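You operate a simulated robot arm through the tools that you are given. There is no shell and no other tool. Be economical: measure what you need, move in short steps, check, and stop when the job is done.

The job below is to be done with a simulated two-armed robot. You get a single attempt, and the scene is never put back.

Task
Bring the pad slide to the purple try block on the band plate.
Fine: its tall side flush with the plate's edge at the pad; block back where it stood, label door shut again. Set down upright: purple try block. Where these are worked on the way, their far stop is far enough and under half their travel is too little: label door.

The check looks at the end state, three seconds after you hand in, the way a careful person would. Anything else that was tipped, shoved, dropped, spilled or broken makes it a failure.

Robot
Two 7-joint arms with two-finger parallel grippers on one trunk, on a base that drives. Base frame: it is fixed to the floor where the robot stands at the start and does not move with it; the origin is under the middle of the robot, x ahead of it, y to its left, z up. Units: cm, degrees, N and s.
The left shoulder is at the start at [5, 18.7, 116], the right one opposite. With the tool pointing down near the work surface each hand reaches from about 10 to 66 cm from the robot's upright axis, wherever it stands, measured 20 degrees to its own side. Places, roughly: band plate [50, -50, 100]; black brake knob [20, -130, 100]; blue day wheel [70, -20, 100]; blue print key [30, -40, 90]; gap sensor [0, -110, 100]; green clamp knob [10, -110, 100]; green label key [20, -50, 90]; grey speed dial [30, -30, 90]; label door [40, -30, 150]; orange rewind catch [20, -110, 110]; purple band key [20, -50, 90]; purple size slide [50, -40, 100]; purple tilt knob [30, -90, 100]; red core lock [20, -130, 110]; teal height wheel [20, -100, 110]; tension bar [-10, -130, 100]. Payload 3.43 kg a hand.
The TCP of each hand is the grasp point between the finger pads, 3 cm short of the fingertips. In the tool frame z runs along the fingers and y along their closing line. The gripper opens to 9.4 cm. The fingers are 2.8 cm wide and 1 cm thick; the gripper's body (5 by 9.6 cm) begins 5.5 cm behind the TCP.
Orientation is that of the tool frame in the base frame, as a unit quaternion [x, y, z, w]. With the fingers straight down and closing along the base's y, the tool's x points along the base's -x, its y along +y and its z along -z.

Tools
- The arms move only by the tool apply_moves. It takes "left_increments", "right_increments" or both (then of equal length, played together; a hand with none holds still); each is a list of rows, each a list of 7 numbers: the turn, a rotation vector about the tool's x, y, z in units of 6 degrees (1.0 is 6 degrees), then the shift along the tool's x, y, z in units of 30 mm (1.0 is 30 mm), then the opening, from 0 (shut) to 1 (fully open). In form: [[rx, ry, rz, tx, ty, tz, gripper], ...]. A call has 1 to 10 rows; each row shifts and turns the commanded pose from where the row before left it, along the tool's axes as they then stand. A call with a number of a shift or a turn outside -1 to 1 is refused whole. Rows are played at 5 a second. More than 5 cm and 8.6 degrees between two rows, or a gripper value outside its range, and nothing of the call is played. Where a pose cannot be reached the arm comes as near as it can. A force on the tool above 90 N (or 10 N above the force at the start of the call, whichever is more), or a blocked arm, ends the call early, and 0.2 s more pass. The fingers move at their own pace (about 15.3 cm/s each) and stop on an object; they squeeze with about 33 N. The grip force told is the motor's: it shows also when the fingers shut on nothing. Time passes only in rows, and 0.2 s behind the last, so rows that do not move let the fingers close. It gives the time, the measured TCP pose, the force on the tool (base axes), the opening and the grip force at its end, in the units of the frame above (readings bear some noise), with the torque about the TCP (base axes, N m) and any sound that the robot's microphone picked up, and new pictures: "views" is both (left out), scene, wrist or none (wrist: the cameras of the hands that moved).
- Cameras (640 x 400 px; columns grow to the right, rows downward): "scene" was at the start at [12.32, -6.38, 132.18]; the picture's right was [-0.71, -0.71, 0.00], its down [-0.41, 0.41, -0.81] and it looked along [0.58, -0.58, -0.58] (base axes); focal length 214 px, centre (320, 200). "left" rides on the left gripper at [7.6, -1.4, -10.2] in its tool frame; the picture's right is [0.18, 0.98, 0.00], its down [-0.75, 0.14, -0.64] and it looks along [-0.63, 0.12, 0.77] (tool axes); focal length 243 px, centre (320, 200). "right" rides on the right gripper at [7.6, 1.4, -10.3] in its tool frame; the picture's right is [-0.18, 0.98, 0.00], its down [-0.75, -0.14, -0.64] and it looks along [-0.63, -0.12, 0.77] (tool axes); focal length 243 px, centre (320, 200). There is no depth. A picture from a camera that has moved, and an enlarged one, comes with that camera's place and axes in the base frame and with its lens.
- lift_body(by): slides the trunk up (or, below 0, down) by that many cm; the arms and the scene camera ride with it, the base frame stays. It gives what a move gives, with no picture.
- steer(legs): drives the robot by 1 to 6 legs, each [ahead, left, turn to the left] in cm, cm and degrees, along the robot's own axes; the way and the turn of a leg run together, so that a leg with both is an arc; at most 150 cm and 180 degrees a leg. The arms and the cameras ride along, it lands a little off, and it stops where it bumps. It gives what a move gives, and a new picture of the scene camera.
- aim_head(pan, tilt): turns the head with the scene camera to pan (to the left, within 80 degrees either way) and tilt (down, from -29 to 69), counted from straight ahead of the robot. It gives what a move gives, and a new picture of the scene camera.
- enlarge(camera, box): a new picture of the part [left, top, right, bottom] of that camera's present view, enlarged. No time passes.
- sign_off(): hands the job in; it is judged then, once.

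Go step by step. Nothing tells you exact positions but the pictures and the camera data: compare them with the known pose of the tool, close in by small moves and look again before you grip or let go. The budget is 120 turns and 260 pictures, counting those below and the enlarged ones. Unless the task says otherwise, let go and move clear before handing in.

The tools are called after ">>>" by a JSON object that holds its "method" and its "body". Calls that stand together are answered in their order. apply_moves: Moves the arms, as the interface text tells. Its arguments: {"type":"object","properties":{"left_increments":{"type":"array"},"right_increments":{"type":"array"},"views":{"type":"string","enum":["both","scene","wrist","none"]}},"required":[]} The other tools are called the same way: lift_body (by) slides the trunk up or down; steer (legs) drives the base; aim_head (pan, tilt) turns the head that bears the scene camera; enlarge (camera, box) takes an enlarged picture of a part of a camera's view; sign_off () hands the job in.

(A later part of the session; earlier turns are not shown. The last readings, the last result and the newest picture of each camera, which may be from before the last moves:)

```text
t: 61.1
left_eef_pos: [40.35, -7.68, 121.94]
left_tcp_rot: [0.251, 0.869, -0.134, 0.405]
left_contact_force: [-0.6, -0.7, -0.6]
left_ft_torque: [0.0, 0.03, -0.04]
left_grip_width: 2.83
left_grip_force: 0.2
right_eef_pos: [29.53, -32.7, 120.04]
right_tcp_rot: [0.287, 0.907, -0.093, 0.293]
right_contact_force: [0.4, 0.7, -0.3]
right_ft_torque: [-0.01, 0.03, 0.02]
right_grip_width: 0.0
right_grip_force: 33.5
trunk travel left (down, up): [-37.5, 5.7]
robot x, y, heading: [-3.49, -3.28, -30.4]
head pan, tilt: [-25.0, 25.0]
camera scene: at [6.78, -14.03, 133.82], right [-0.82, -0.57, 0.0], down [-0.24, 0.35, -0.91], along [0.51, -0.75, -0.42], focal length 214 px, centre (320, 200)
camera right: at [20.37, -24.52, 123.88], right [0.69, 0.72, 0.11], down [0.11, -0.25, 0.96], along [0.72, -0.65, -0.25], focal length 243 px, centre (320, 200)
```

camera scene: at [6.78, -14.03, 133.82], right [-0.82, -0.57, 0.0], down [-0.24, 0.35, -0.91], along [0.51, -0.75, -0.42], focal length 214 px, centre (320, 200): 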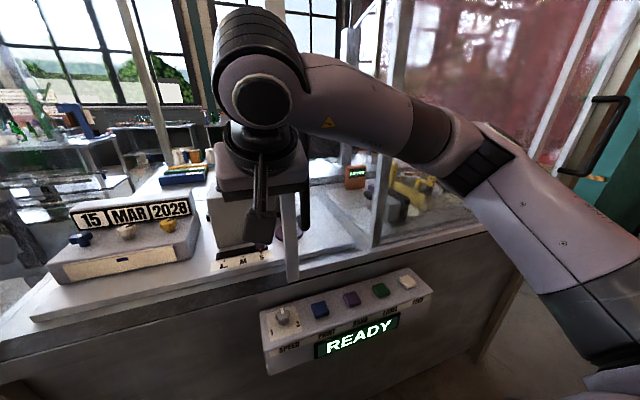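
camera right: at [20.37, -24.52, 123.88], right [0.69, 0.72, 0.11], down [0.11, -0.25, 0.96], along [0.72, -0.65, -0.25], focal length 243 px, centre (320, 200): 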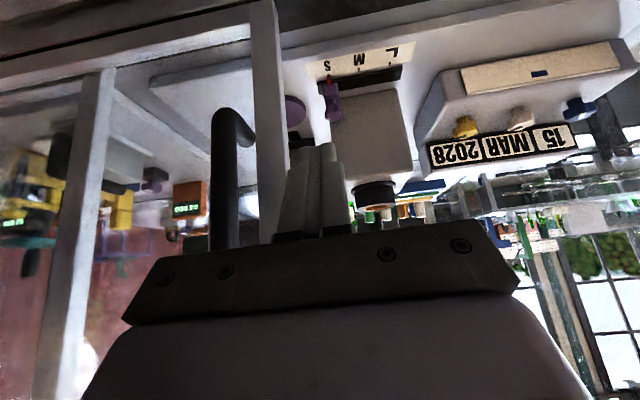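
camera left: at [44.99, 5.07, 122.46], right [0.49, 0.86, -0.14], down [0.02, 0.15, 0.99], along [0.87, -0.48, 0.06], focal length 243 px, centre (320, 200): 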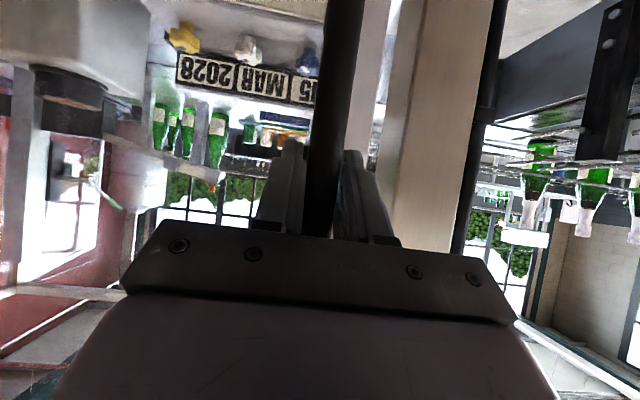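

The fingers are left of the bar. I go 2 cm deeper and push the door right.

>>> {"method": "apply_moves", "body": {"right_increments": [[0, 0, 0, -0.6, 0, 0.4, 0], [0, 0, 0, 0, -1, 0, 0], [0, 0, 0, 0, -1, 0, 0], [0, 0, 0, 0, -1, 0, 0], [0, 0, 0, 0, -1, 0, 0], [0, 0, 0, 0, -1, 0, 0], [0, 0, 0, 0, -1, 0, 0], [0, 0, 0, 0, -1, 0, 0]], "views": "both"}}

```text
t: 62.9
left_eef_pos: [40.43, -7.55, 122.05]
left_tcp_rot: [0.249, 0.869, -0.132, 0.406]
left_contact_force: [0.0, -0.2, 0.3]
left_ft_torque: [0.0, -0.03, 0.01]
left_grip_width: 2.82
left_grip_force: 0.1
right_eef_pos: [19.1, -50.93, 120.09]
right_tcp_rot: [0.286, 0.907, -0.094, 0.295]
right_contact_force: [1.2, 6.5, 0.7]
right_ft_torque: [-0.11, -0.01, 0.0]
right_grip_width: 0.03
right_grip_force: 33.3
trunk travel left (down, up): [-37.5, 5.7]
robot x, y, heading: [-3.94, -3.63, -30.6]
head pan, tilt: [-25.0, 25.0]
camera scene: at [6.8, -13.89, 133.85], right [-0.82, -0.57, 0.0], down [-0.24, 0.35, -0.91], along [0.51, -0.75, -0.42], focal length 214 px, centre (320, 200)
camera right: at [10.05, -42.78, 124.04], right [0.69, 0.72, 0.11], down [0.11, -0.25, 0.96], along [0.72, -0.65, -0.25], focal length 243 px, centre (320, 200)
```

scene: 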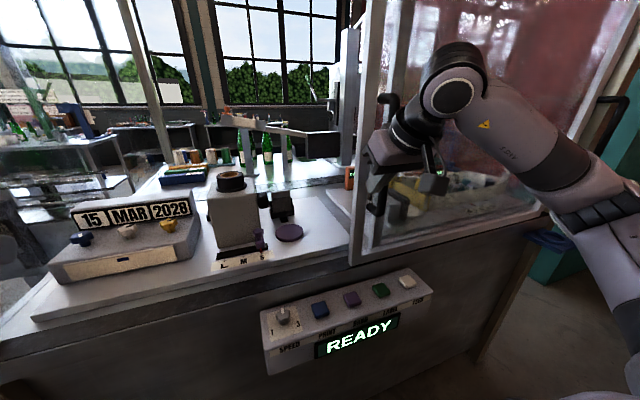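
right: 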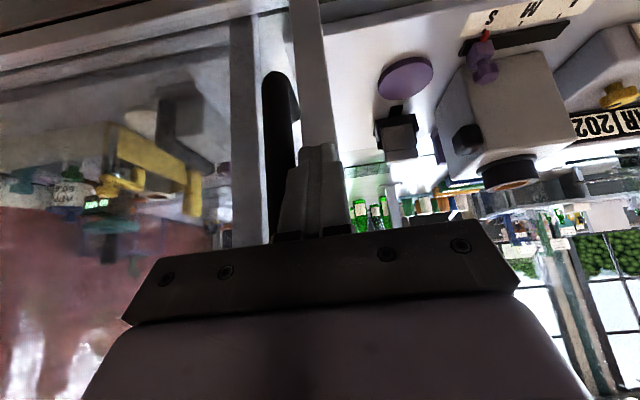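

The door is nearly fully open and I see the plate with a pad unit behind it. I zoom in.

>>> {"method": "enlarge", "body": {"camera": "scene", "box": [200, 120, 340, 280]}}

>>> {"method": "enlarge", "body": {"camera": "right", "box": [340, 0, 640, 240]}}

>>> {"method": "aim_head", "body": {"pan": 0, "tilt": 32}}

```text
2.50 times, centred on (270, 200) of scene
camera zoom: at [6.8, -13.89, 133.85], right [-0.82, -0.57, 0.0], down [-0.24, 0.35, -0.91], along [0.51, -0.75, -0.42], focal length 536 px, centre (445, 200)
```

zoom: 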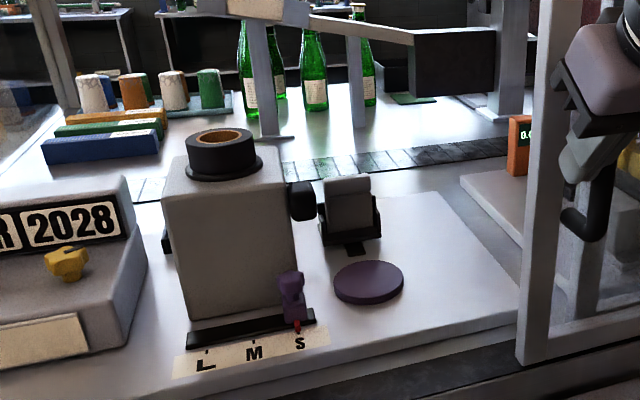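

```text
1.67 times, centred on (490, 120) of right
camera zoom: at [10.05, -42.78, 124.04], right [0.69, 0.72, 0.11], down [0.11, -0.25, 0.96], along [0.72, -0.65, -0.25], focal length 404 px, centre (37, 333)
```

zoom: 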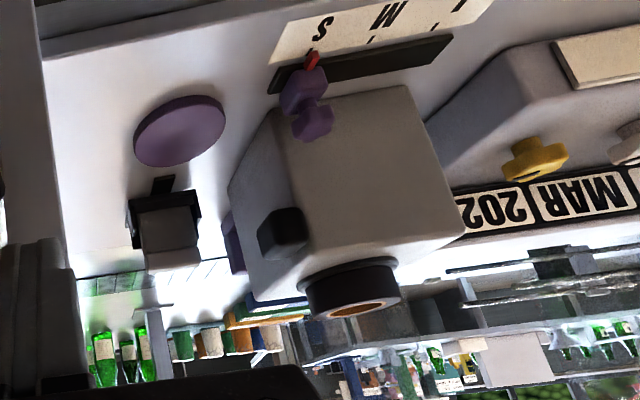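

```text
t: 63.8
left_eef_pos: [40.35, -7.44, 122.02]
left_tcp_rot: [0.25, 0.87, -0.133, 0.404]
left_contact_force: [0.3, -0.4, -0.3]
left_ft_torque: [0.01, 0.0, -0.02]
left_grip_width: 2.85
left_grip_force: 0.1
right_eef_pos: [19.25, -51.04, 120.28]
right_tcp_rot: [0.286, 0.907, -0.094, 0.294]
right_contact_force: [2.2, 6.5, 2.7]
right_ft_torque: [-0.08, 0.02, -0.01]
right_grip_width: 0.01
right_grip_force: 32.8
trunk travel left (down, up): [-37.5, 5.7]
robot x, y, heading: [-3.92, -3.3, -30.4]
head pan, tilt: [0.0, 32.0]
camera scene: at [9.27, -10.86, 132.73], right [-0.51, -0.86, 0.0], down [-0.46, 0.27, -0.85], along [0.73, -0.43, -0.53], focal length 214 px, centre (320, 200)
```

scene: 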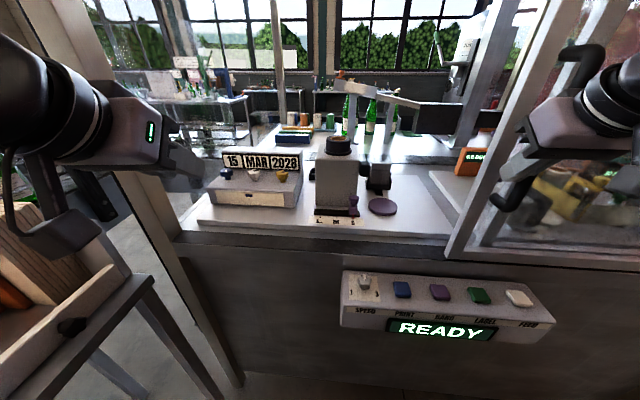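

I spot something purple behind the tower's rear right corner. I zoom in there.

>>> {"method": "enlarge", "body": {"camera": "right", "box": [440, 90, 520, 180]}}

>>> {"method": "enlarge", "body": {"camera": "scene", "box": [290, 120, 420, 240]}}

```text
4.44 times, centred on (480, 135) of right
camera zoom: at [10.07, -42.77, 124.03], right [0.69, 0.72, 0.11], down [0.11, -0.25, 0.96], along [0.72, -0.65, -0.25], focal length 1078 px, centre (-391, 489)
```

zoom: 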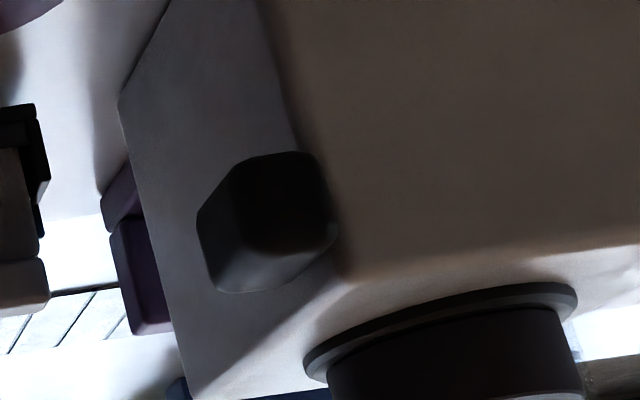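

```text
3.33 times, centred on (355, 180) of scene
camera zoom: at [9.27, -10.86, 132.73], right [-0.51, -0.86, 0.0], down [-0.46, 0.27, -0.85], along [0.73, -0.43, -0.53], focal length 715 px, centre (203, 267)
```

zoom: 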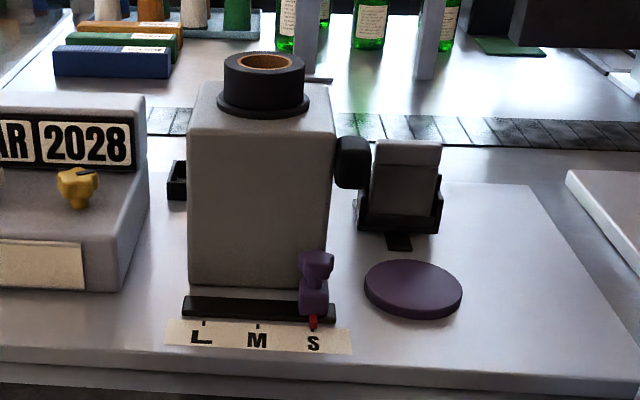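

The purple stepped block stands behind the tower (about in-line 85 cm ahead). I bring the right hand over into the opening, raise both hands, and will then drive closer.

>>> {"method": "apply_moves", "body": {"right_increments": [[0, 0, 0, 0.2, 1, -0.2, 0], [0, 0, 0, 0, 1, 0, 0], [0, 0, 0, -0.4, 1, -0.6, 0], [0, 0, 0, -0.4, 1, -0.6, 0], [0, 0, 0, -0.4, 1, -0.6, 0], [0, 0, 0, -0.4, 1, -0.6, 0], [0, 1, 0, 0, 1, 0, 0], [0, 1, 0, 0, 0.5, 0, 0], [0, 1, 0, 0, 0, 0, 0], [0, 1, 0, 0, 0, 0, 0]], "left_increments": [[0, 0, 0, -0.4, 0, -0.3, 0.3], [0, 0, 0, -0.4, 0, -0.3, 0.3], [0, 0, 0, -0.4, 0, -0.3, 0.3], [0, 0, 0, -0.4, 0, -0.3, 0.3], [0, 0, 0, 0, 0, 0, 0.3], [0, 0, 0, 0, 0, 0, 0.3], [0, 0, 0, 0, 0, 0, 0.3], [0, 0, 0, 0, 0, 0, 0.3], [0, 0, 0, 0, 0, 0, 0.3], [0, 0, 0, 0, 0, 0, 0.3]], "views": "scene"}}

```text
t: 66.0
left_eef_pos: [40.69, -7.59, 128.09]
left_tcp_rot: [0.25, 0.869, -0.133, 0.405]
left_contact_force: [0.2, -0.5, 0.6]
left_ft_torque: [-0.02, 0.01, 0.01]
left_grip_width: 2.82
left_grip_force: 0.1
right_eef_pos: [31.24, -31.82, 128.87]
right_tcp_rot: [0.299, 0.949, -0.03, 0.099]
right_contact_force: [0.7, -0.2, -0.2]
right_ft_torque: [-0.02, 0.05, 0.01]
right_grip_width: 0.0
right_grip_force: 32.5
trunk travel left (down, up): [-37.5, 5.7]
robot x, y, heading: [-3.58, -2.91, -30.2]
head pan, tilt: [0.0, 32.0]
camera scene: at [9.27, -10.96, 132.72], right [-0.51, -0.86, 0.0], down [-0.46, 0.27, -0.85], along [0.73, -0.43, -0.53], focal length 214 px, centre (320, 200)
```

scene: 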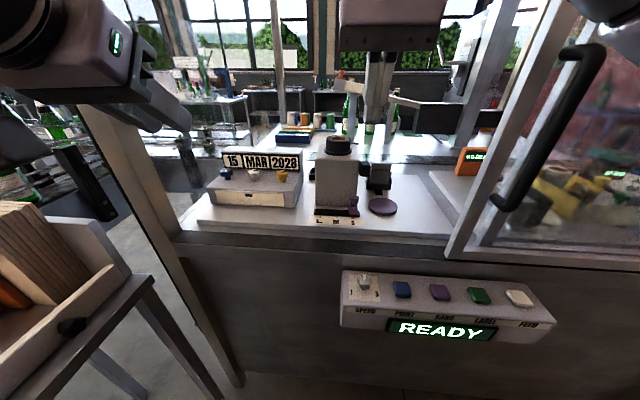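

Both hands are up. I turn to face the machine squarely and drive 10 cm ahead.

>>> {"method": "steer", "body": {"legs": [[0, 0, -5.5], [10, 0, 0]]}}

```text
t: 67.7
left_eef_pos: [48.25, -18.02, 128.23]
left_tcp_rot: [0.293, 0.856, -0.152, 0.397]
left_contact_force: [-0.3, -0.3, 0.0]
left_ft_torque: [-0.02, 0.01, -0.01]
left_grip_width: 2.83
left_grip_force: 0.1
right_eef_pos: [36.47, -41.02, 128.74]
right_tcp_rot: [0.345, 0.933, -0.036, 0.098]
right_contact_force: [0.4, 0.7, -0.3]
right_ft_torque: [-0.01, 0.0, -0.02]
right_grip_width: 0.0
right_grip_force: 32.9
trunk travel left (down, up): [-37.5, 5.7]
robot x, y, heading: [4.52, -9.37, -36.2]
head pan, tilt: [0.0, 32.0]
camera scene: at [16.75, -18.16, 132.7], right [-0.59, -0.81, 0.0], down [-0.43, 0.31, -0.85], along [0.69, -0.5, -0.53], focal length 214 px, centre (320, 200)
```

scene: 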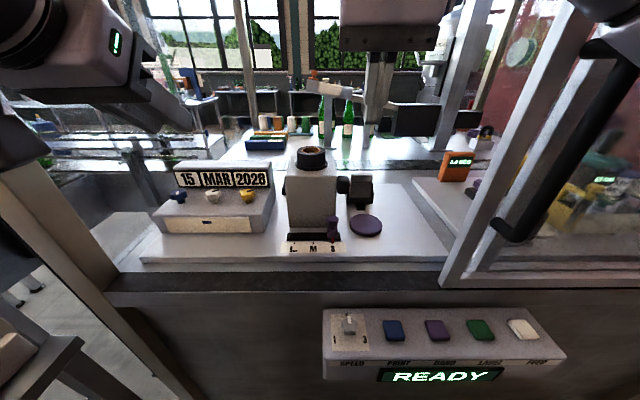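

I strafe left a little to keep the right forearm off the handle, then go further ahead; first I check the left side.

>>> {"method": "aim_head", "body": {"pan": 50, "tilt": 35}}

>>> {"method": "aim_head", "body": {"pan": -50, "tilt": 10}}

```text
t: 68.9
left_eef_pos: [48.23, -17.86, 128.15]
left_tcp_rot: [0.292, 0.856, -0.152, 0.398]
left_contact_force: [-0.9, 0.0, -0.1]
left_ft_torque: [0.01, -0.02, -0.01]
left_grip_width: 2.85
left_grip_force: 0.0
right_eef_pos: [36.45, -41.07, 128.74]
right_tcp_rot: [0.345, 0.933, -0.036, 0.097]
right_contact_force: [0.1, 0.0, 0.4]
right_ft_torque: [-0.01, 0.01, -0.02]
right_grip_width: 0.01
right_grip_force: 33.0
trunk travel left (down, up): [-37.5, 5.7]
robot x, y, heading: [4.75, -9.42, -35.9]
head pan, tilt: [50.0, 35.0]
camera scene: at [17.96, -10.72, 132.25], right [0.24, -0.97, 0.0], down [-0.56, -0.14, -0.82], along [0.79, 0.2, -0.57], focal length 214 px, centre (320, 200)
```

scene: 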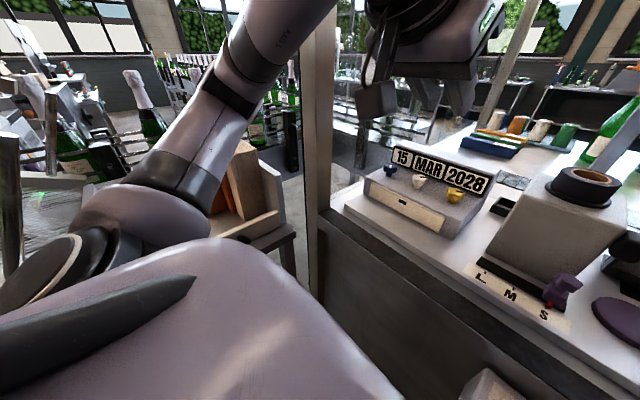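

```text
t: 70.6
left_eef_pos: [48.19, -17.91, 128.12]
left_tcp_rot: [0.292, 0.856, -0.152, 0.398]
left_contact_force: [0.5, 0.0, -0.2]
left_ft_torque: [0.0, 0.02, 0.01]
left_grip_width: 2.81
left_grip_force: 0.0
right_eef_pos: [36.41, -40.99, 128.92]
right_tcp_rot: [0.345, 0.933, -0.035, 0.097]
right_contact_force: [0.0, -0.4, 0.1]
right_ft_torque: [0.04, -0.02, -0.02]
right_grip_width: 0.0
right_grip_force: 32.9
trunk travel left (down, up): [-37.5, 5.7]
robot x, y, heading: [4.53, -8.78, -36.0]
head pan, tilt: [-50.0, 10.0]
camera scene: at [10.08, -22.12, 136.26], right [-1.0, -0.07, 0.0], down [-0.01, 0.17, -0.98], along [0.07, -0.98, -0.17], focal length 214 px, centre (320, 200)
```

scene: 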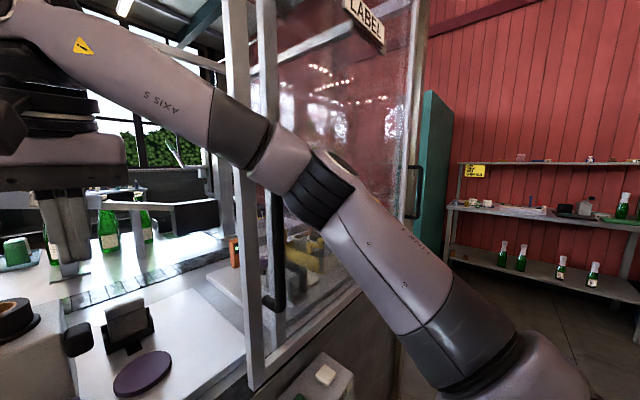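

The right forearm would meet the stile if I just drove on. I strafe left, then extend the right hand forward so the arm straightens.

>>> {"method": "steer", "body": {"legs": [[0, 8, 0]]}}

>>> {"method": "apply_moves", "body": {"right_increments": [[0, 0, 0, -1, 0.3, 0, 0], [0, 1, 0, -1, 0, 0, 0], [0, 1, 0, -1, 0, 0, 0], [0, 0, 0, -1, 0, 0, 0]], "views": "both"}}

```text
t: 72.0
left_eef_pos: [52.98, -11.3, 128.09]
left_tcp_rot: [0.291, 0.856, -0.152, 0.399]
left_contact_force: [-0.4, 0.4, -0.8]
left_ft_torque: [0.02, -0.01, -0.02]
left_grip_width: 2.81
left_grip_force: 0.1
right_eef_pos: [41.16, -34.46, 128.87]
right_tcp_rot: [0.344, 0.933, -0.037, 0.098]
right_contact_force: [-0.2, -0.6, 0.9]
right_ft_torque: [0.02, 0.01, -0.02]
right_grip_width: 0.0
right_grip_force: 32.8
trunk travel left (down, up): [-37.5, 5.7]
robot x, y, heading: [8.93, -2.58, -36.0]
head pan, tilt: [-50.0, 10.0]
camera scene: at [14.83, -15.57, 136.27], right [-1.0, -0.07, 0.0], down [-0.01, 0.17, -0.98], along [0.07, -0.98, -0.17], focal length 214 px, centre (320, 200)
```

scene: 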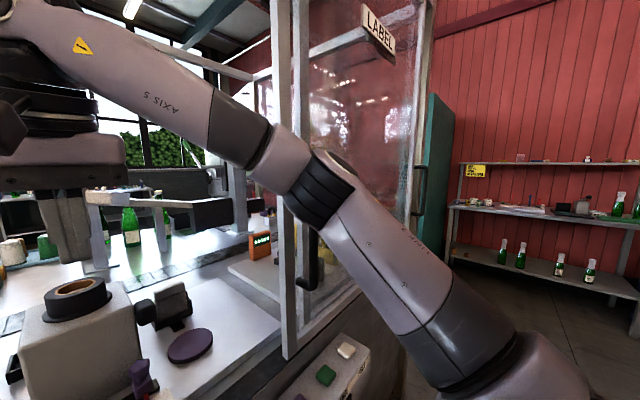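

```text
t: 73.0
left_eef_pos: [52.93, -11.32, 128.23]
left_tcp_rot: [0.291, 0.856, -0.151, 0.398]
left_contact_force: [-0.7, 0.1, -0.1]
left_ft_torque: [-0.02, 0.03, -0.02]
left_grip_width: 2.83
left_grip_force: 0.0
right_eef_pos: [47.25, -38.23, 130.21]
right_tcp_rot: [0.345, 0.937, -0.018, 0.05]
right_contact_force: [0.5, -0.7, 1.0]
right_ft_torque: [-0.04, -0.02, 0.01]
right_grip_width: 0.02
right_grip_force: 33.6
right hand out of reach, approached as far as the arm can: row 3, 4
trunk travel left (down, up): [-37.5, 5.7]
robot x, y, heading: [9.42, -2.81, -35.9]
head pan, tilt: [-50.0, 10.0]
camera scene: at [14.8, -15.56, 136.27], right [-1.0, -0.07, 0.0], down [-0.01, 0.17, -0.98], along [0.07, -0.98, -0.17], focal length 214 px, centre (320, 200)
camera right: at [41.56, -31.57, 139.59], right [0.78, 0.63, 0.02], down [0.43, -0.55, 0.72], along [0.46, -0.55, -0.69], focal length 243 px, centre (320, 200)
```

scene: 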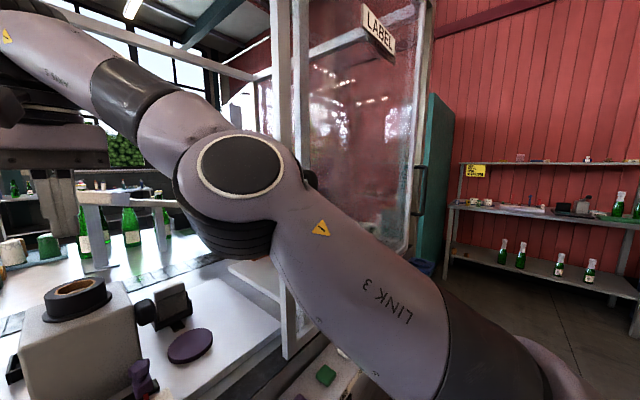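
right: 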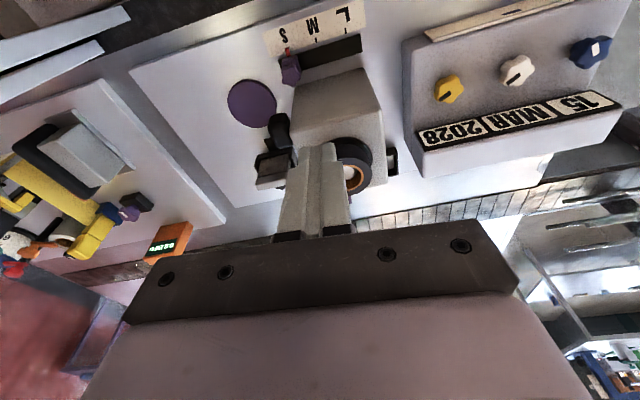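

I raise the trunk, shift the left hand inwards away from the post, then drive ahead with a look.

>>> {"method": "lift_body", "body": {"by": 5.5}}

>>> {"method": "apply_moves", "body": {"left_increments": [[0, 0, 0, 0, -1, 0, 0.3], [0, 0, 0, 0, -1, 0, 0.3], [0, 0, 0, 0, -1, 0, 0.3]], "views": "none"}}

>>> {"method": "steer", "body": {"legs": [[6, 2, 0]]}}

>>> {"method": "aim_head", "body": {"pan": 45, "tilt": 25}}

```text
t: 74.0
left_eef_pos: [52.89, -11.4, 133.6]
left_tcp_rot: [0.292, 0.856, -0.152, 0.398]
left_contact_force: [-0.5, 0.2, -0.1]
left_ft_torque: [-0.01, 0.01, -0.05]
left_grip_width: 2.82
left_grip_force: 0.0
right_eef_pos: [47.18, -38.36, 135.59]
right_tcp_rot: [0.345, 0.937, -0.017, 0.05]
right_contact_force: [0.6, 0.3, -0.4]
right_ft_torque: [-0.02, 0.02, -0.02]
right_grip_width: 0.01
right_grip_force: 33.5
trunk travel left (down, up): [-43.0, 0.2]
robot x, y, heading: [8.9, -2.59, -35.6]
head pan, tilt: [-50.0, 10.0]
```

```text
t: 74.8
left_eef_pos: [47.25, -18.63, 133.78]
left_tcp_rot: [0.291, 0.856, -0.151, 0.399]
left_contact_force: [-0.1, -0.7, 0.0]
left_ft_torque: [0.01, -0.03, 0.0]
left_grip_width: 2.79
left_grip_force: 0.0
right_eef_pos: [47.05, -38.5, 135.63]
right_tcp_rot: [0.347, 0.936, -0.017, 0.051]
right_contact_force: [0.0, 0.3, -0.9]
right_ft_torque: [0.01, -0.01, 0.01]
right_grip_width: 0.0
right_grip_force: 32.8
trunk travel left (down, up): [-43.0, 0.2]
robot x, y, heading: [9.03, -2.89, -35.9]
head pan, tilt: [-50.0, 10.0]
```

```text
t: 75.9
left_eef_pos: [53.11, -20.16, 133.72]
left_tcp_rot: [0.291, 0.856, -0.151, 0.4]
left_contact_force: [-0.5, -0.2, -0.4]
left_ft_torque: [0.02, -0.02, 0.0]
left_grip_width: 2.82
left_grip_force: 0.0
right_eef_pos: [52.93, -40.14, 135.62]
right_tcp_rot: [0.345, 0.937, -0.017, 0.051]
right_contact_force: [0.4, -0.1, -0.7]
right_ft_torque: [-0.02, -0.02, -0.03]
right_grip_width: 0.0
right_grip_force: 32.9
trunk travel left (down, up): [-43.0, 0.2]
robot x, y, heading: [15.26, -4.51, -36.0]
head pan, tilt: [-50.0, 10.0]
stopped in leg 1: the robot was blocked; the commanded pose is now the measured one
camera scene: at [20.54, -17.44, 141.79], right [-1.0, -0.07, 0.0], down [-0.01, 0.17, -0.98], along [0.07, -0.98, -0.17], focal length 214 px, centre (320, 200)
```

scene: 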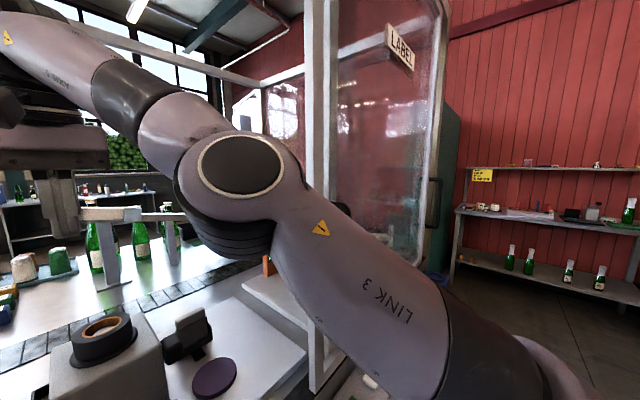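

```text
t: 77.6
left_eef_pos: [53.03, -20.12, 133.89]
left_tcp_rot: [0.291, 0.856, -0.151, 0.4]
left_contact_force: [0.4, 0.1, 0.3]
left_ft_torque: [-0.02, 0.03, 0.0]
left_grip_width: 2.81
left_grip_force: 0.0
right_eef_pos: [52.95, -40.22, 135.7]
right_tcp_rot: [0.345, 0.937, -0.019, 0.051]
right_contact_force: [0.1, 0.1, -0.1]
right_ft_torque: [0.02, -0.01, -0.01]
right_grip_width: 0.0
right_grip_force: 33.1
trunk travel left (down, up): [-43.0, 0.2]
robot x, y, heading: [15.31, -4.51, -36.0]
head pan, tilt: [45.0, 25.0]
camera scene: at [28.95, -6.68, 139.37], right [0.16, -0.99, 0.0], down [-0.41, -0.07, -0.91], along [0.9, 0.14, -0.42], focal length 214 px, centre (320, 200)
```

scene: 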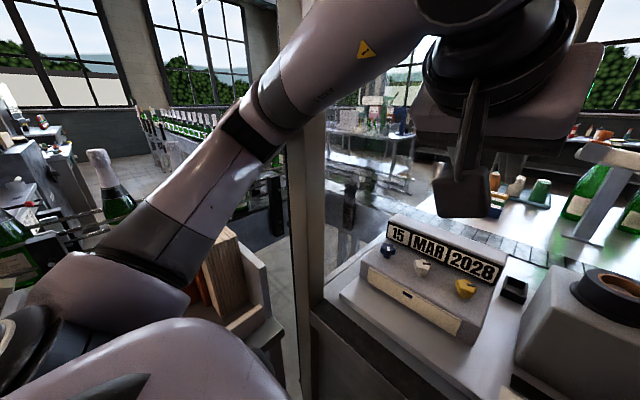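

The base is stopped at the counter now. I shift the right hand to the right to see behind the tower with its camera.

>>> {"method": "apply_moves", "body": {"right_increments": [[0, 0, 0, 0, -1, 0, 0], [0, 0, 0, 0, -1, 0, 0], [0, 0, 0, 0, -1, 0, 0], [0, 0, 0, 0, -0.5, 0.5, 0]], "views": "wrist"}}

>>> {"method": "aim_head", "body": {"pan": -5, "tilt": 40}}

```text
t: 78.6
left_eef_pos: [53.06, -20.07, 133.88]
left_tcp_rot: [0.292, 0.855, -0.153, 0.4]
left_contact_force: [-0.4, 0.2, 0.0]
left_ft_torque: [-0.01, 0.02, 0.0]
left_grip_width: 2.84
left_grip_force: 0.0
right_eef_pos: [46.36, -48.36, 134.33]
right_tcp_rot: [0.345, 0.937, -0.019, 0.051]
right_contact_force: [0.1, 0.9, -0.2]
right_ft_torque: [-0.02, -0.03, -0.01]
right_grip_width: 0.02
right_grip_force: 32.3
trunk travel left (down, up): [-43.0, 0.2]
robot x, y, heading: [14.93, -4.61, -35.9]
head pan, tilt: [45.0, 25.0]
camera right: at [40.67, -41.59, 143.65], right [0.78, 0.63, 0.02], down [0.43, -0.55, 0.72], along [0.47, -0.55, -0.69], focal length 243 px, centre (320, 200)
```

right: 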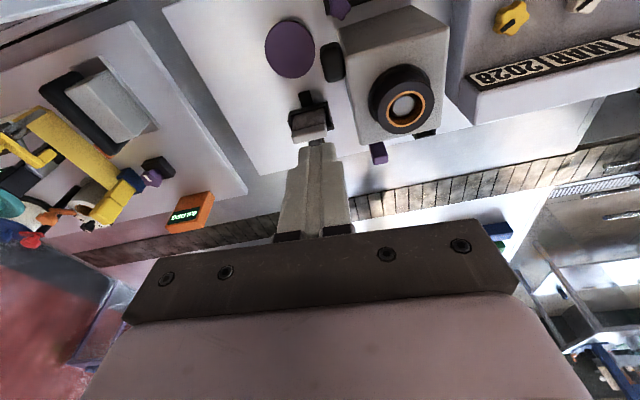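

```text
t: 79.8
left_eef_pos: [53.17, -19.97, 133.82]
left_tcp_rot: [0.291, 0.856, -0.152, 0.399]
left_contact_force: [-1.0, -0.1, 0.8]
left_ft_torque: [0.02, 0.0, 0.01]
left_grip_width: 2.83
left_grip_force: 0.1
right_eef_pos: [46.29, -48.31, 134.23]
right_tcp_rot: [0.345, 0.937, -0.019, 0.051]
right_contact_force: [0.3, 0.0, -0.8]
right_ft_torque: [0.03, 0.02, -0.02]
right_grip_width: 0.0
right_grip_force: 32.7
trunk travel left (down, up): [-43.0, 0.2]
robot x, y, heading: [15.25, -4.77, -35.6]
head pan, tilt: [-5.0, 40.0]
camera scene: at [26.33, -13.65, 137.04], right [-0.65, -0.76, 0.0], down [-0.48, 0.42, -0.77], along [0.58, -0.5, -0.64], focal length 214 px, centre (320, 200)
```

scene: 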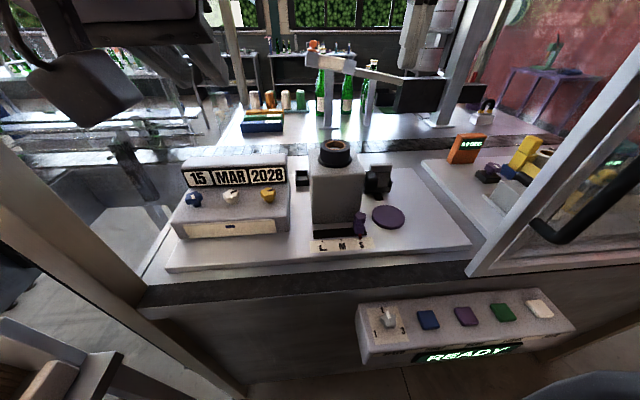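

The wrist camera shows the purple block just behind the tower's rear right corner. I enlarge it.

>>> {"method": "enlarge", "body": {"camera": "right", "box": [240, 0, 460, 200]}}

>>> {"method": "enlarge", "body": {"camera": "right", "box": [340, 110, 450, 190]}}

```text
2.00 times, centred on (350, 100) of right
camera zoom: at [40.71, -41.58, 143.65], right [0.78, 0.63, 0.02], down [0.43, -0.55, 0.72], along [0.46, -0.55, -0.69], focal length 485 px, centre (260, 400)
```

zoom: 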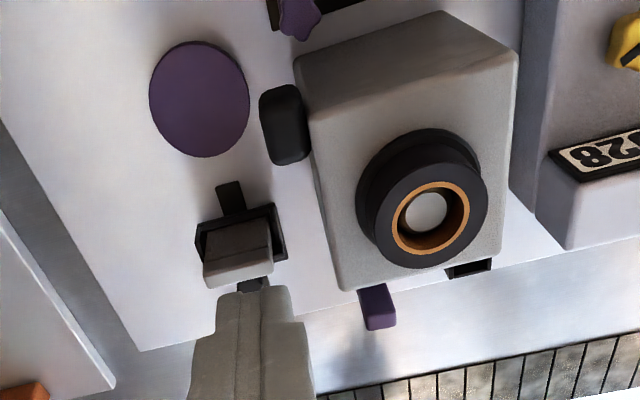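

```text
5.00 times, centred on (395, 150) of right
camera zoom: at [40.71, -41.58, 143.65], right [0.78, 0.63, 0.02], down [0.43, -0.55, 0.72], along [0.46, -0.55, -0.69], focal length 1213 px, centre (-55, 450)
```

zoom: 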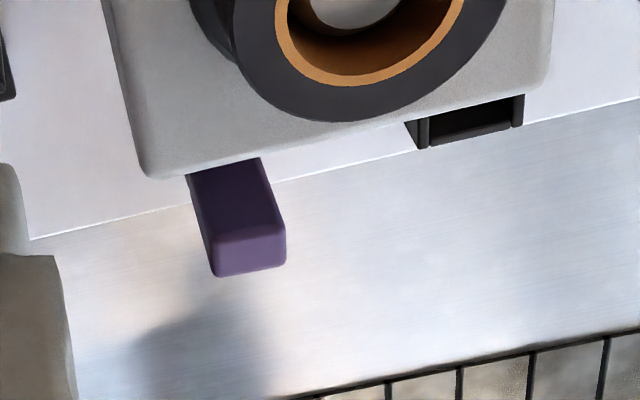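

The block's top sits near (68,-56.5), z≈106 — beyond comfortable reach, so I need the base closer. I check what blocks the base on the left side.

>>> {"method": "aim_head", "body": {"pan": 65, "tilt": 15}}

>>> {"method": "aim_head", "body": {"pan": 0, "tilt": 69}}

```text
t: 81.2
left_eef_pos: [53.17, -20.15, 133.81]
left_tcp_rot: [0.291, 0.856, -0.152, 0.4]
left_contact_force: [-0.1, -1.1, -0.5]
left_ft_torque: [-0.02, 0.05, 0.0]
left_grip_width: 2.83
left_grip_force: 0.0
right_eef_pos: [46.44, -48.26, 134.17]
right_tcp_rot: [0.345, 0.937, -0.018, 0.051]
right_contact_force: [-0.8, -0.4, -0.6]
right_ft_torque: [0.02, -0.03, 0.02]
right_grip_width: 0.0
right_grip_force: 32.2
trunk travel left (down, up): [-43.0, 0.2]
robot x, y, heading: [15.08, -4.59, -35.8]
head pan, tilt: [65.0, 15.0]
camera scene: at [28.04, -3.55, 140.98], right [0.49, -0.87, 0.0], down [-0.22, -0.13, -0.97], along [0.84, 0.47, -0.26], focal length 214 px, centre (320, 200)
```

scene: 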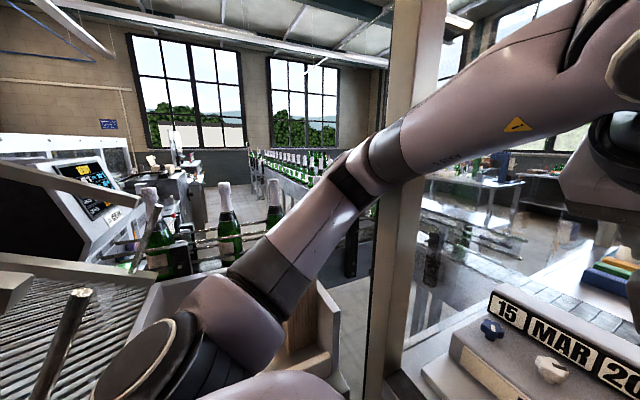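

```text
t: 82.5
left_eef_pos: [53.08, -20.06, 133.87]
left_tcp_rot: [0.291, 0.856, -0.152, 0.399]
left_contact_force: [0.0, -0.4, -0.2]
left_ft_torque: [-0.02, 0.0, 0.0]
left_grip_width: 2.81
left_grip_force: 0.1
right_eef_pos: [46.19, -48.3, 134.32]
right_tcp_rot: [0.345, 0.937, -0.018, 0.05]
right_contact_force: [-0.6, 0.0, 0.3]
right_ft_torque: [0.02, 0.0, -0.01]
right_grip_width: 0.0
right_grip_force: 33.2
trunk travel left (down, up): [-43.0, 0.2]
robot x, y, heading: [15.18, -4.53, -35.6]
head pan, tilt: [0.0, 68.8]
camera scene: at [24.44, -11.38, 133.42], right [-0.58, -0.81, 0.0], down [-0.76, 0.54, -0.37], along [0.3, -0.21, -0.93], focal length 214 px, centre (320, 200)
```

scene: 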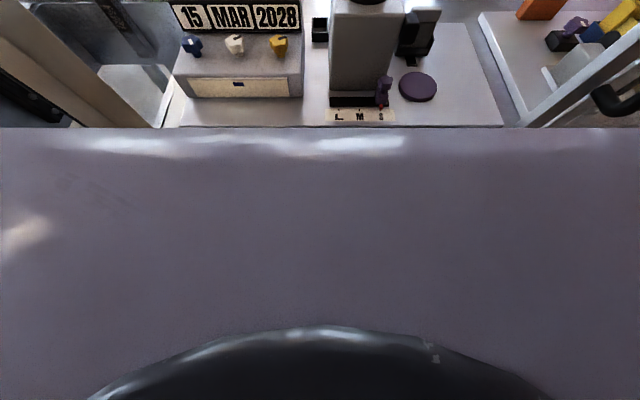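

The left elbow is likely against the post. I pull the left hand back and try to drive on.

>>> {"method": "apply_moves", "body": {"left_increments": [[0, 0.5, 0, 0.75, -0.6, -0.6, 0.3], [0, 0.5, 0, 0.75, -0.6, -0.6, 0.3], [0, 0.5, 0, 0.75, -0.6, -0.6, 0.3], [0, 0.5, 0, 0.75, -0.6, -0.6, 0.3], [0, 0.5, 0, 0.75, 0, -0.6, 0.3]], "views": "none"}}

>>> {"method": "aim_head", "body": {"pan": 65, "tilt": 25}}

>>> {"method": "steer", "body": {"legs": [[4, 0, 0]]}}

```text
t: 83.4
left_eef_pos: [44.05, -19.43, 132.04]
left_tcp_rot: [0.298, 0.887, -0.11, 0.335]
left_contact_force: [14.8, -0.7, -20.7]
left_ft_torque: [-1.36, -1.73, -0.88]
left_grip_width: 2.81
left_grip_force: 0.1
right_eef_pos: [46.42, -48.5, 134.05]
right_tcp_rot: [0.344, 0.937, -0.018, 0.051]
right_contact_force: [0.8, 0.3, 0.2]
right_ft_torque: [-0.03, 0.01, -0.03]
right_grip_width: 0.0
right_grip_force: 33.1
trunk travel left (down, up): [-43.0, 0.2]
robot x, y, heading: [15.05, -4.6, -35.9]
head pan, tilt: [0.0, 68.8]
stopped in row 4 (left hand): the force on the tool passed its limit at 144 N (the readings are from after the stop); the commanded pose is now the measured one
```

```text
t: 84.8
left_eef_pos: [44.36, -19.08, 132.74]
left_tcp_rot: [0.288, 0.891, -0.12, 0.331]
left_contact_force: [-0.1, 0.0, -0.7]
left_ft_torque: [-0.01, -0.01, -0.01]
left_grip_width: 2.79
left_grip_force: 0.1
right_eef_pos: [46.38, -48.27, 134.18]
right_tcp_rot: [0.344, 0.937, -0.017, 0.051]
right_contact_force: [0.7, -0.4, 0.8]
right_ft_torque: [0.01, 0.01, -0.04]
right_grip_width: 0.02
right_grip_force: 32.8
trunk travel left (down, up): [-43.0, 0.2]
robot x, y, heading: [15.19, -4.85, -35.7]
head pan, tilt: [65.0, 25.0]
camera scene: at [28.12, -8.03, 136.45], right [0.02, -1.0, 0.0], down [-0.69, -0.02, -0.72], along [0.72, 0.02, -0.69], focal length 214 px, centre (320, 200)
```

scene: 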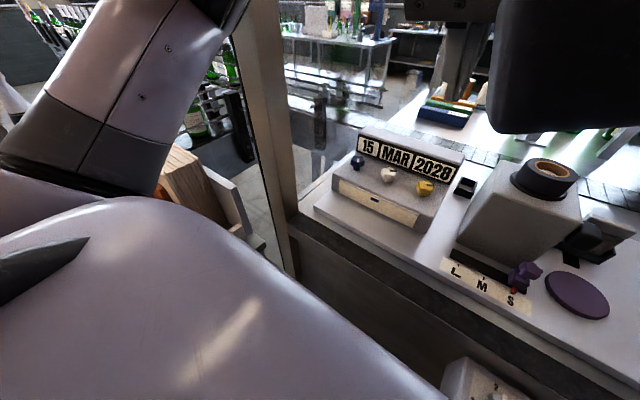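

```text
t: 85.6
left_eef_pos: [44.96, -19.84, 134.67]
left_tcp_rot: [0.264, 0.897, -0.139, 0.326]
left_contact_force: [0.0, -0.4, 0.2]
left_ft_torque: [0.04, -0.01, 0.02]
left_grip_width: 2.81
left_grip_force: 0.0
right_eef_pos: [46.53, -49.27, 134.76]
right_tcp_rot: [0.341, 0.938, -0.017, 0.059]
right_contact_force: [0.4, -0.7, -0.2]
right_ft_torque: [0.03, 0.0, -0.05]
right_grip_width: 0.0
right_grip_force: 33.3
trunk travel left (down, up): [-43.0, 0.2]
robot x, y, heading: [16.42, -5.58, -35.3]
head pan, tilt: [65.0, 25.0]
stopped in leg 1: the robot was blocked; the commanded pose is now the measured one
camera scene: at [28.53, -7.52, 138.55], right [0.19, -0.98, 0.0], down [-0.49, -0.1, -0.86], along [0.85, 0.16, -0.5], focal length 214 px, centre (320, 200)
```

scene: 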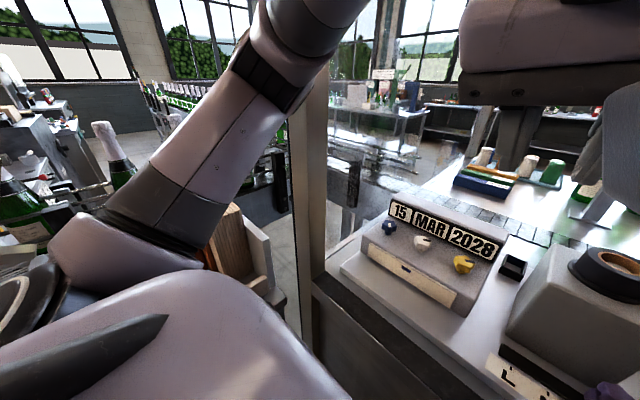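

The left gripper came close to the head. I bring the left hand down and forward, in front of the chest, clear of the head and post.

>>> {"method": "apply_moves", "body": {"left_increments": [[0, 0, 0, 0.2, 0.1, 0.9, 0.3], [0, 0, 0, 0.47, 0.1, 0.9, 0.3], [0, 0, 0, 0.47, 0.1, 0.9, 0.3], [0, 0, 0, 0.47, 0.1, 0.9, 0.3], [0, 0.8, 0, 0.5, 0, 0.7, 0.3], [0, 0.8, 0, 0.5, 0, 0.7, 0.3], [0, 0.8, 0, 0.4, 0, 0.6, 0.3]], "views": "scene"}}

```text
t: 87.4
left_eef_pos: [45.19, -21.14, 117.64]
left_tcp_rot: [0.286, 0.918, -0.102, 0.255]
left_contact_force: [0.2, -0.4, -0.4]
left_ft_torque: [0.0, 0.0, -0.06]
left_grip_width: 2.79
left_grip_force: 0.0
right_eef_pos: [43.45, -48.09, 135.62]
right_tcp_rot: [0.337, 0.939, -0.014, 0.072]
right_contact_force: [-0.3, -0.5, -0.1]
right_ft_torque: [0.03, -0.01, 0.03]
right_grip_width: 0.01
right_grip_force: 33.1
trunk travel left (down, up): [-43.0, 0.2]
robot x, y, heading: [16.35, -5.57, -35.1]
head pan, tilt: [65.0, 25.0]
stopped in row 7 (left hand): the arm was blocked; the commanded pose is now the measured one
camera scene: at [24.12, -3.58, 139.57], right [0.5, -0.87, 0.03], down [-0.32, -0.22, -0.92], along [0.8, 0.45, -0.39], focal length 214 px, centre (320, 200)
```

scene: 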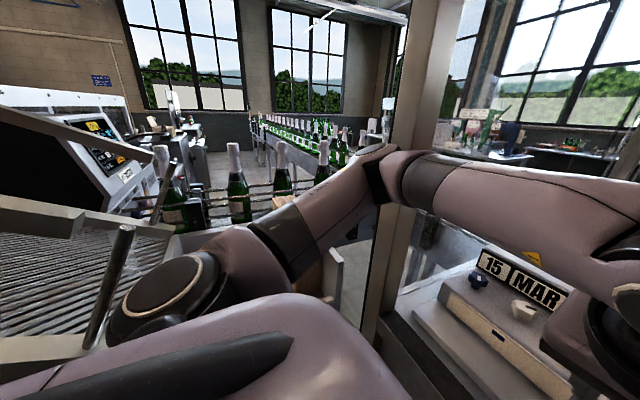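

The left elbow is against the post. I back off 6 cm, then stretch the left arm forward through the opening, high over the display, so its elbow lies inside the opening.

>>> {"method": "steer", "body": {"legs": [[-6, -3, 0]]}}

>>> {"method": "apply_moves", "body": {"left_increments": [[0, 0, 0, -0.4, 0.2, -0.9, 0.3], [0, 0, 0, -0.4, 0.2, -0.9, 0.3], [0, 0, 0, -0.4, 0.2, -0.9, 0.3], [0, -0.5, 0, -0.8, 0.2, -0.5, 0.3], [0, -0.5, 0, -0.9, 0.2, 0, 0.3], [0, -0.5, 0, -0.9, 0.2, 0.4, 0.3], [0, -0.5, 0, -0.8, 0.2, 0.5, 0.3], [0, -0.5, 0, -0.8, 0.2, 0.6, 0.3]], "views": "scene"}}

```text
t: 88.4
left_eef_pos: [43.19, -21.07, 115.83]
left_tcp_rot: [0.284, 0.927, -0.102, 0.224]
left_contact_force: [-0.4, -0.2, 0.3]
left_ft_torque: [0.01, -0.02, 0.02]
left_grip_width: 2.81
left_grip_force: 0.1
right_eef_pos: [41.86, -48.24, 134.05]
right_tcp_rot: [0.341, 0.939, -0.018, 0.049]
right_contact_force: [0.0, 1.1, -0.7]
right_ft_torque: [0.0, 0.01, 0.02]
right_grip_width: 0.0
right_grip_force: 33.1
trunk travel left (down, up): [-43.0, 0.2]
robot x, y, heading: [10.06, -4.75, -35.3]
head pan, tilt: [65.0, 25.0]
camera scene: at [23.05, -3.8, 139.3], right [0.49, -0.87, 0.0], down [-0.37, -0.21, -0.91], along [0.79, 0.45, -0.42], focal length 214 px, centre (320, 200)
```

scene: 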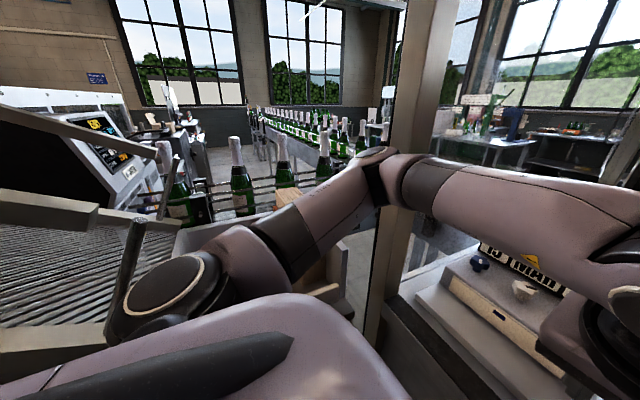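

```text
t: 90.2
left_eef_pos: [56.12, -23.15, 129.18]
left_tcp_rot: [0.269, 0.889, -0.137, 0.344]
left_contact_force: [0.1, 0.0, -0.1]
left_ft_torque: [-0.02, 0.02, -0.01]
left_grip_width: 2.86
left_grip_force: 0.2
right_eef_pos: [41.84, -48.33, 134.06]
right_tcp_rot: [0.34, 0.939, -0.019, 0.049]
right_contact_force: [-0.7, 0.4, 0.2]
right_ft_torque: [0.03, 0.03, 0.02]
right_grip_width: 0.0
right_grip_force: 32.9
trunk travel left (down, up): [-43.0, 0.2]
robot x, y, heading: [10.23, -5.0, -35.2]
head pan, tilt: [65.0, 25.0]
camera scene: at [23.1, -3.76, 139.32], right [0.49, -0.87, 0.0], down [-0.37, -0.21, -0.91], along [0.79, 0.45, -0.42], focal length 214 px, centre (320, 200)
```

scene: 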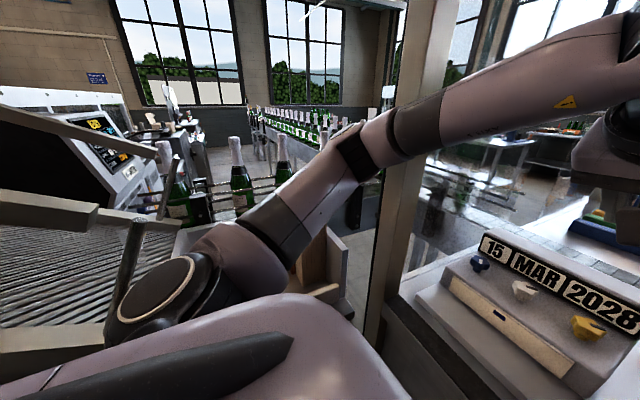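

I extend both arms further forward, pitching the hands, so both elbows come inward.

>>> {"method": "apply_moves", "body": {"left_increments": [[0, -0.3, 0, -0.73, 0, 0.69, 0.3], [0, -0.3, 0, -0.73, 0, 0.69, 0.3], [0, -0.3, 0, -0.7, 0, 0.72, 0.3], [0, -0.3, 0, -0.7, 0, 0.72, 0.3], [0, -0.3, 0, -0.68, 0, 0.74, 0.3]], "right_increments": [[0, -1, 0, -0.9, 0, 0.2, 0], [0, -1, 0, -0.85, 0, 0.3, 0], [0, -1, 0, -0.8, 0, 0.35, 0], [0, -1, 0, -0.8, 0, 0.4, 0], [0, -0.5, 0, -0.75, 0, 0.45, 0]], "views": "scene"}}

>>> {"method": "aim_head", "body": {"pan": -50, "tilt": 15}}

```text
t: 91.4
left_eef_pos: [68.36, -31.79, 129.43]
left_tcp_rot: [0.258, 0.86, -0.158, 0.412]
left_contact_force: [0.9, -0.2, -0.4]
left_ft_torque: [0.0, -0.01, 0.0]
left_grip_width: 2.81
left_grip_force: 0.1
right_eef_pos: [52.23, -56.7, 132.93]
right_tcp_rot: [0.327, 0.901, -0.098, 0.267]
right_contact_force: [0.7, 0.1, 0.0]
right_ft_torque: [-0.02, 0.04, -0.05]
right_grip_width: 0.0
right_grip_force: 32.8
trunk travel left (down, up): [-43.0, 0.2]
robot x, y, heading: [10.37, -4.88, -35.3]
head pan, tilt: [65.0, 25.0]
camera scene: at [23.15, -3.79, 139.32], right [0.49, -0.87, 0.0], down [-0.37, -0.21, -0.91], along [0.79, 0.45, -0.42], focal length 214 px, centre (320, 200)
```

scene: 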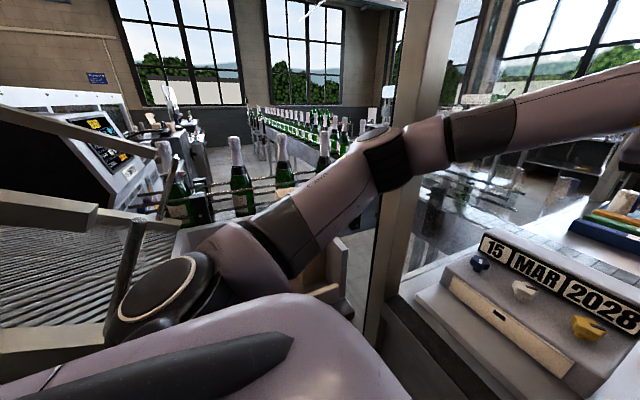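

```text
t: 93.4
left_eef_pos: [68.29, -31.73, 129.42]
left_tcp_rot: [0.257, 0.86, -0.158, 0.412]
left_contact_force: [-1.1, -0.8, 0.0]
left_ft_torque: [0.01, 0.0, 0.03]
left_grip_width: 2.83
left_grip_force: 0.1
right_eef_pos: [52.05, -56.62, 133.11]
right_tcp_rot: [0.326, 0.902, -0.097, 0.268]
right_contact_force: [0.0, -0.3, 0.2]
right_ft_torque: [0.02, 0.02, 0.02]
right_grip_width: 0.02
right_grip_force: 32.7
trunk travel left (down, up): [-43.0, 0.2]
robot x, y, heading: [9.71, -4.77, -35.6]
head pan, tilt: [-50.0, 15.0]
camera scene: at [15.8, -17.61, 140.95], right [-1.0, -0.08, 0.0], down [-0.02, 0.26, -0.97], along [0.08, -0.96, -0.26], focal length 214 px, centre (320, 200)
```

scene: 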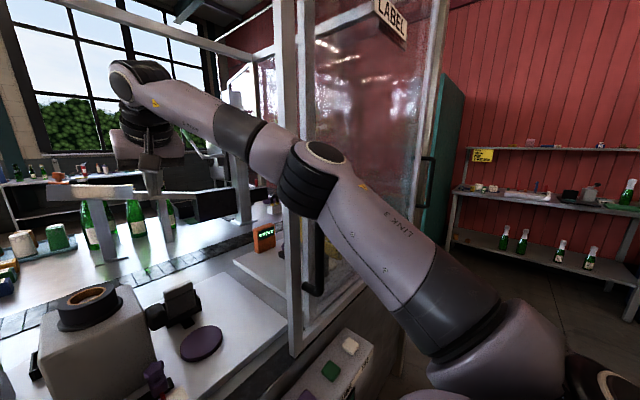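

The turn trick: rotating the robot left brings the right shoulder nearer and takes the left elbow off the post. I retract the left hand first, then turn left 22°.

>>> {"method": "apply_moves", "body": {"left_increments": [[0, 0.3, 0, 0.68, 0, -0.74, 0.3], [0, 0.3, 0, 0.7, 0, -0.72, 0.3], [0, 0.3, 0, 0.7, 0, -0.72, 0.3], [0, 0.3, 0, 0.73, 0, -0.69, 0.3], [0, 0.3, 0, 0.73, 0, -0.69, 0.3], [0, 0, 0, 0.9, 0, -0.2, 0.3], [0, 0, 0, 0.9, 0, -0.2, 0.3]], "views": "none"}}

>>> {"method": "steer", "body": {"legs": [[0, 0, 11], [0, 0, 11]]}}

```text
t: 95.0
left_eef_pos: [52.02, -20.58, 125.8]
left_tcp_rot: [0.268, 0.89, -0.138, 0.343]
left_contact_force: [0.0, -0.3, 0.8]
left_ft_torque: [-0.01, -0.01, -0.03]
left_grip_width: 2.84
left_grip_force: 0.0
right_eef_pos: [52.0, -56.72, 133.13]
right_tcp_rot: [0.327, 0.901, -0.097, 0.267]
right_contact_force: [0.4, 0.1, 0.1]
right_ft_torque: [0.0, 0.01, -0.02]
right_grip_width: 0.0
right_grip_force: 33.0
trunk travel left (down, up): [-43.0, 0.2]
robot x, y, heading: [9.62, -4.62, -35.5]
head pan, tilt: [-50.0, 15.0]
```

```text
t: 96.8
left_eef_pos: [54.98, -3.98, 125.8]
left_tcp_rot: [0.096, 0.924, -0.07, 0.364]
left_contact_force: [0.2, 0.2, -0.7]
left_ft_torque: [0.01, 0.01, -0.01]
left_grip_width: 2.83
left_grip_force: 0.1
right_eef_pos: [68.34, -37.36, 133.08]
right_tcp_rot: [0.15, 0.946, -0.045, 0.282]
right_contact_force: [-0.2, 0.3, -0.2]
right_ft_torque: [0.0, 0.02, 0.02]
right_grip_width: 0.02
right_grip_force: 33.0
trunk travel left (down, up): [-43.0, 0.2]
robot x, y, heading: [10.08, -4.98, -13.6]
head pan, tilt: [-50.0, 15.0]
camera scene: at [20.12, -14.63, 140.95], right [-0.9, -0.44, 0.0], down [-0.12, 0.23, -0.97], along [0.43, -0.87, -0.26], focal length 214 px, centre (320, 200)
```

scene: 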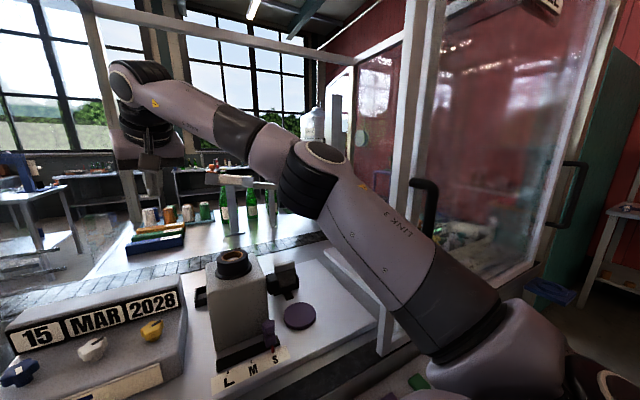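

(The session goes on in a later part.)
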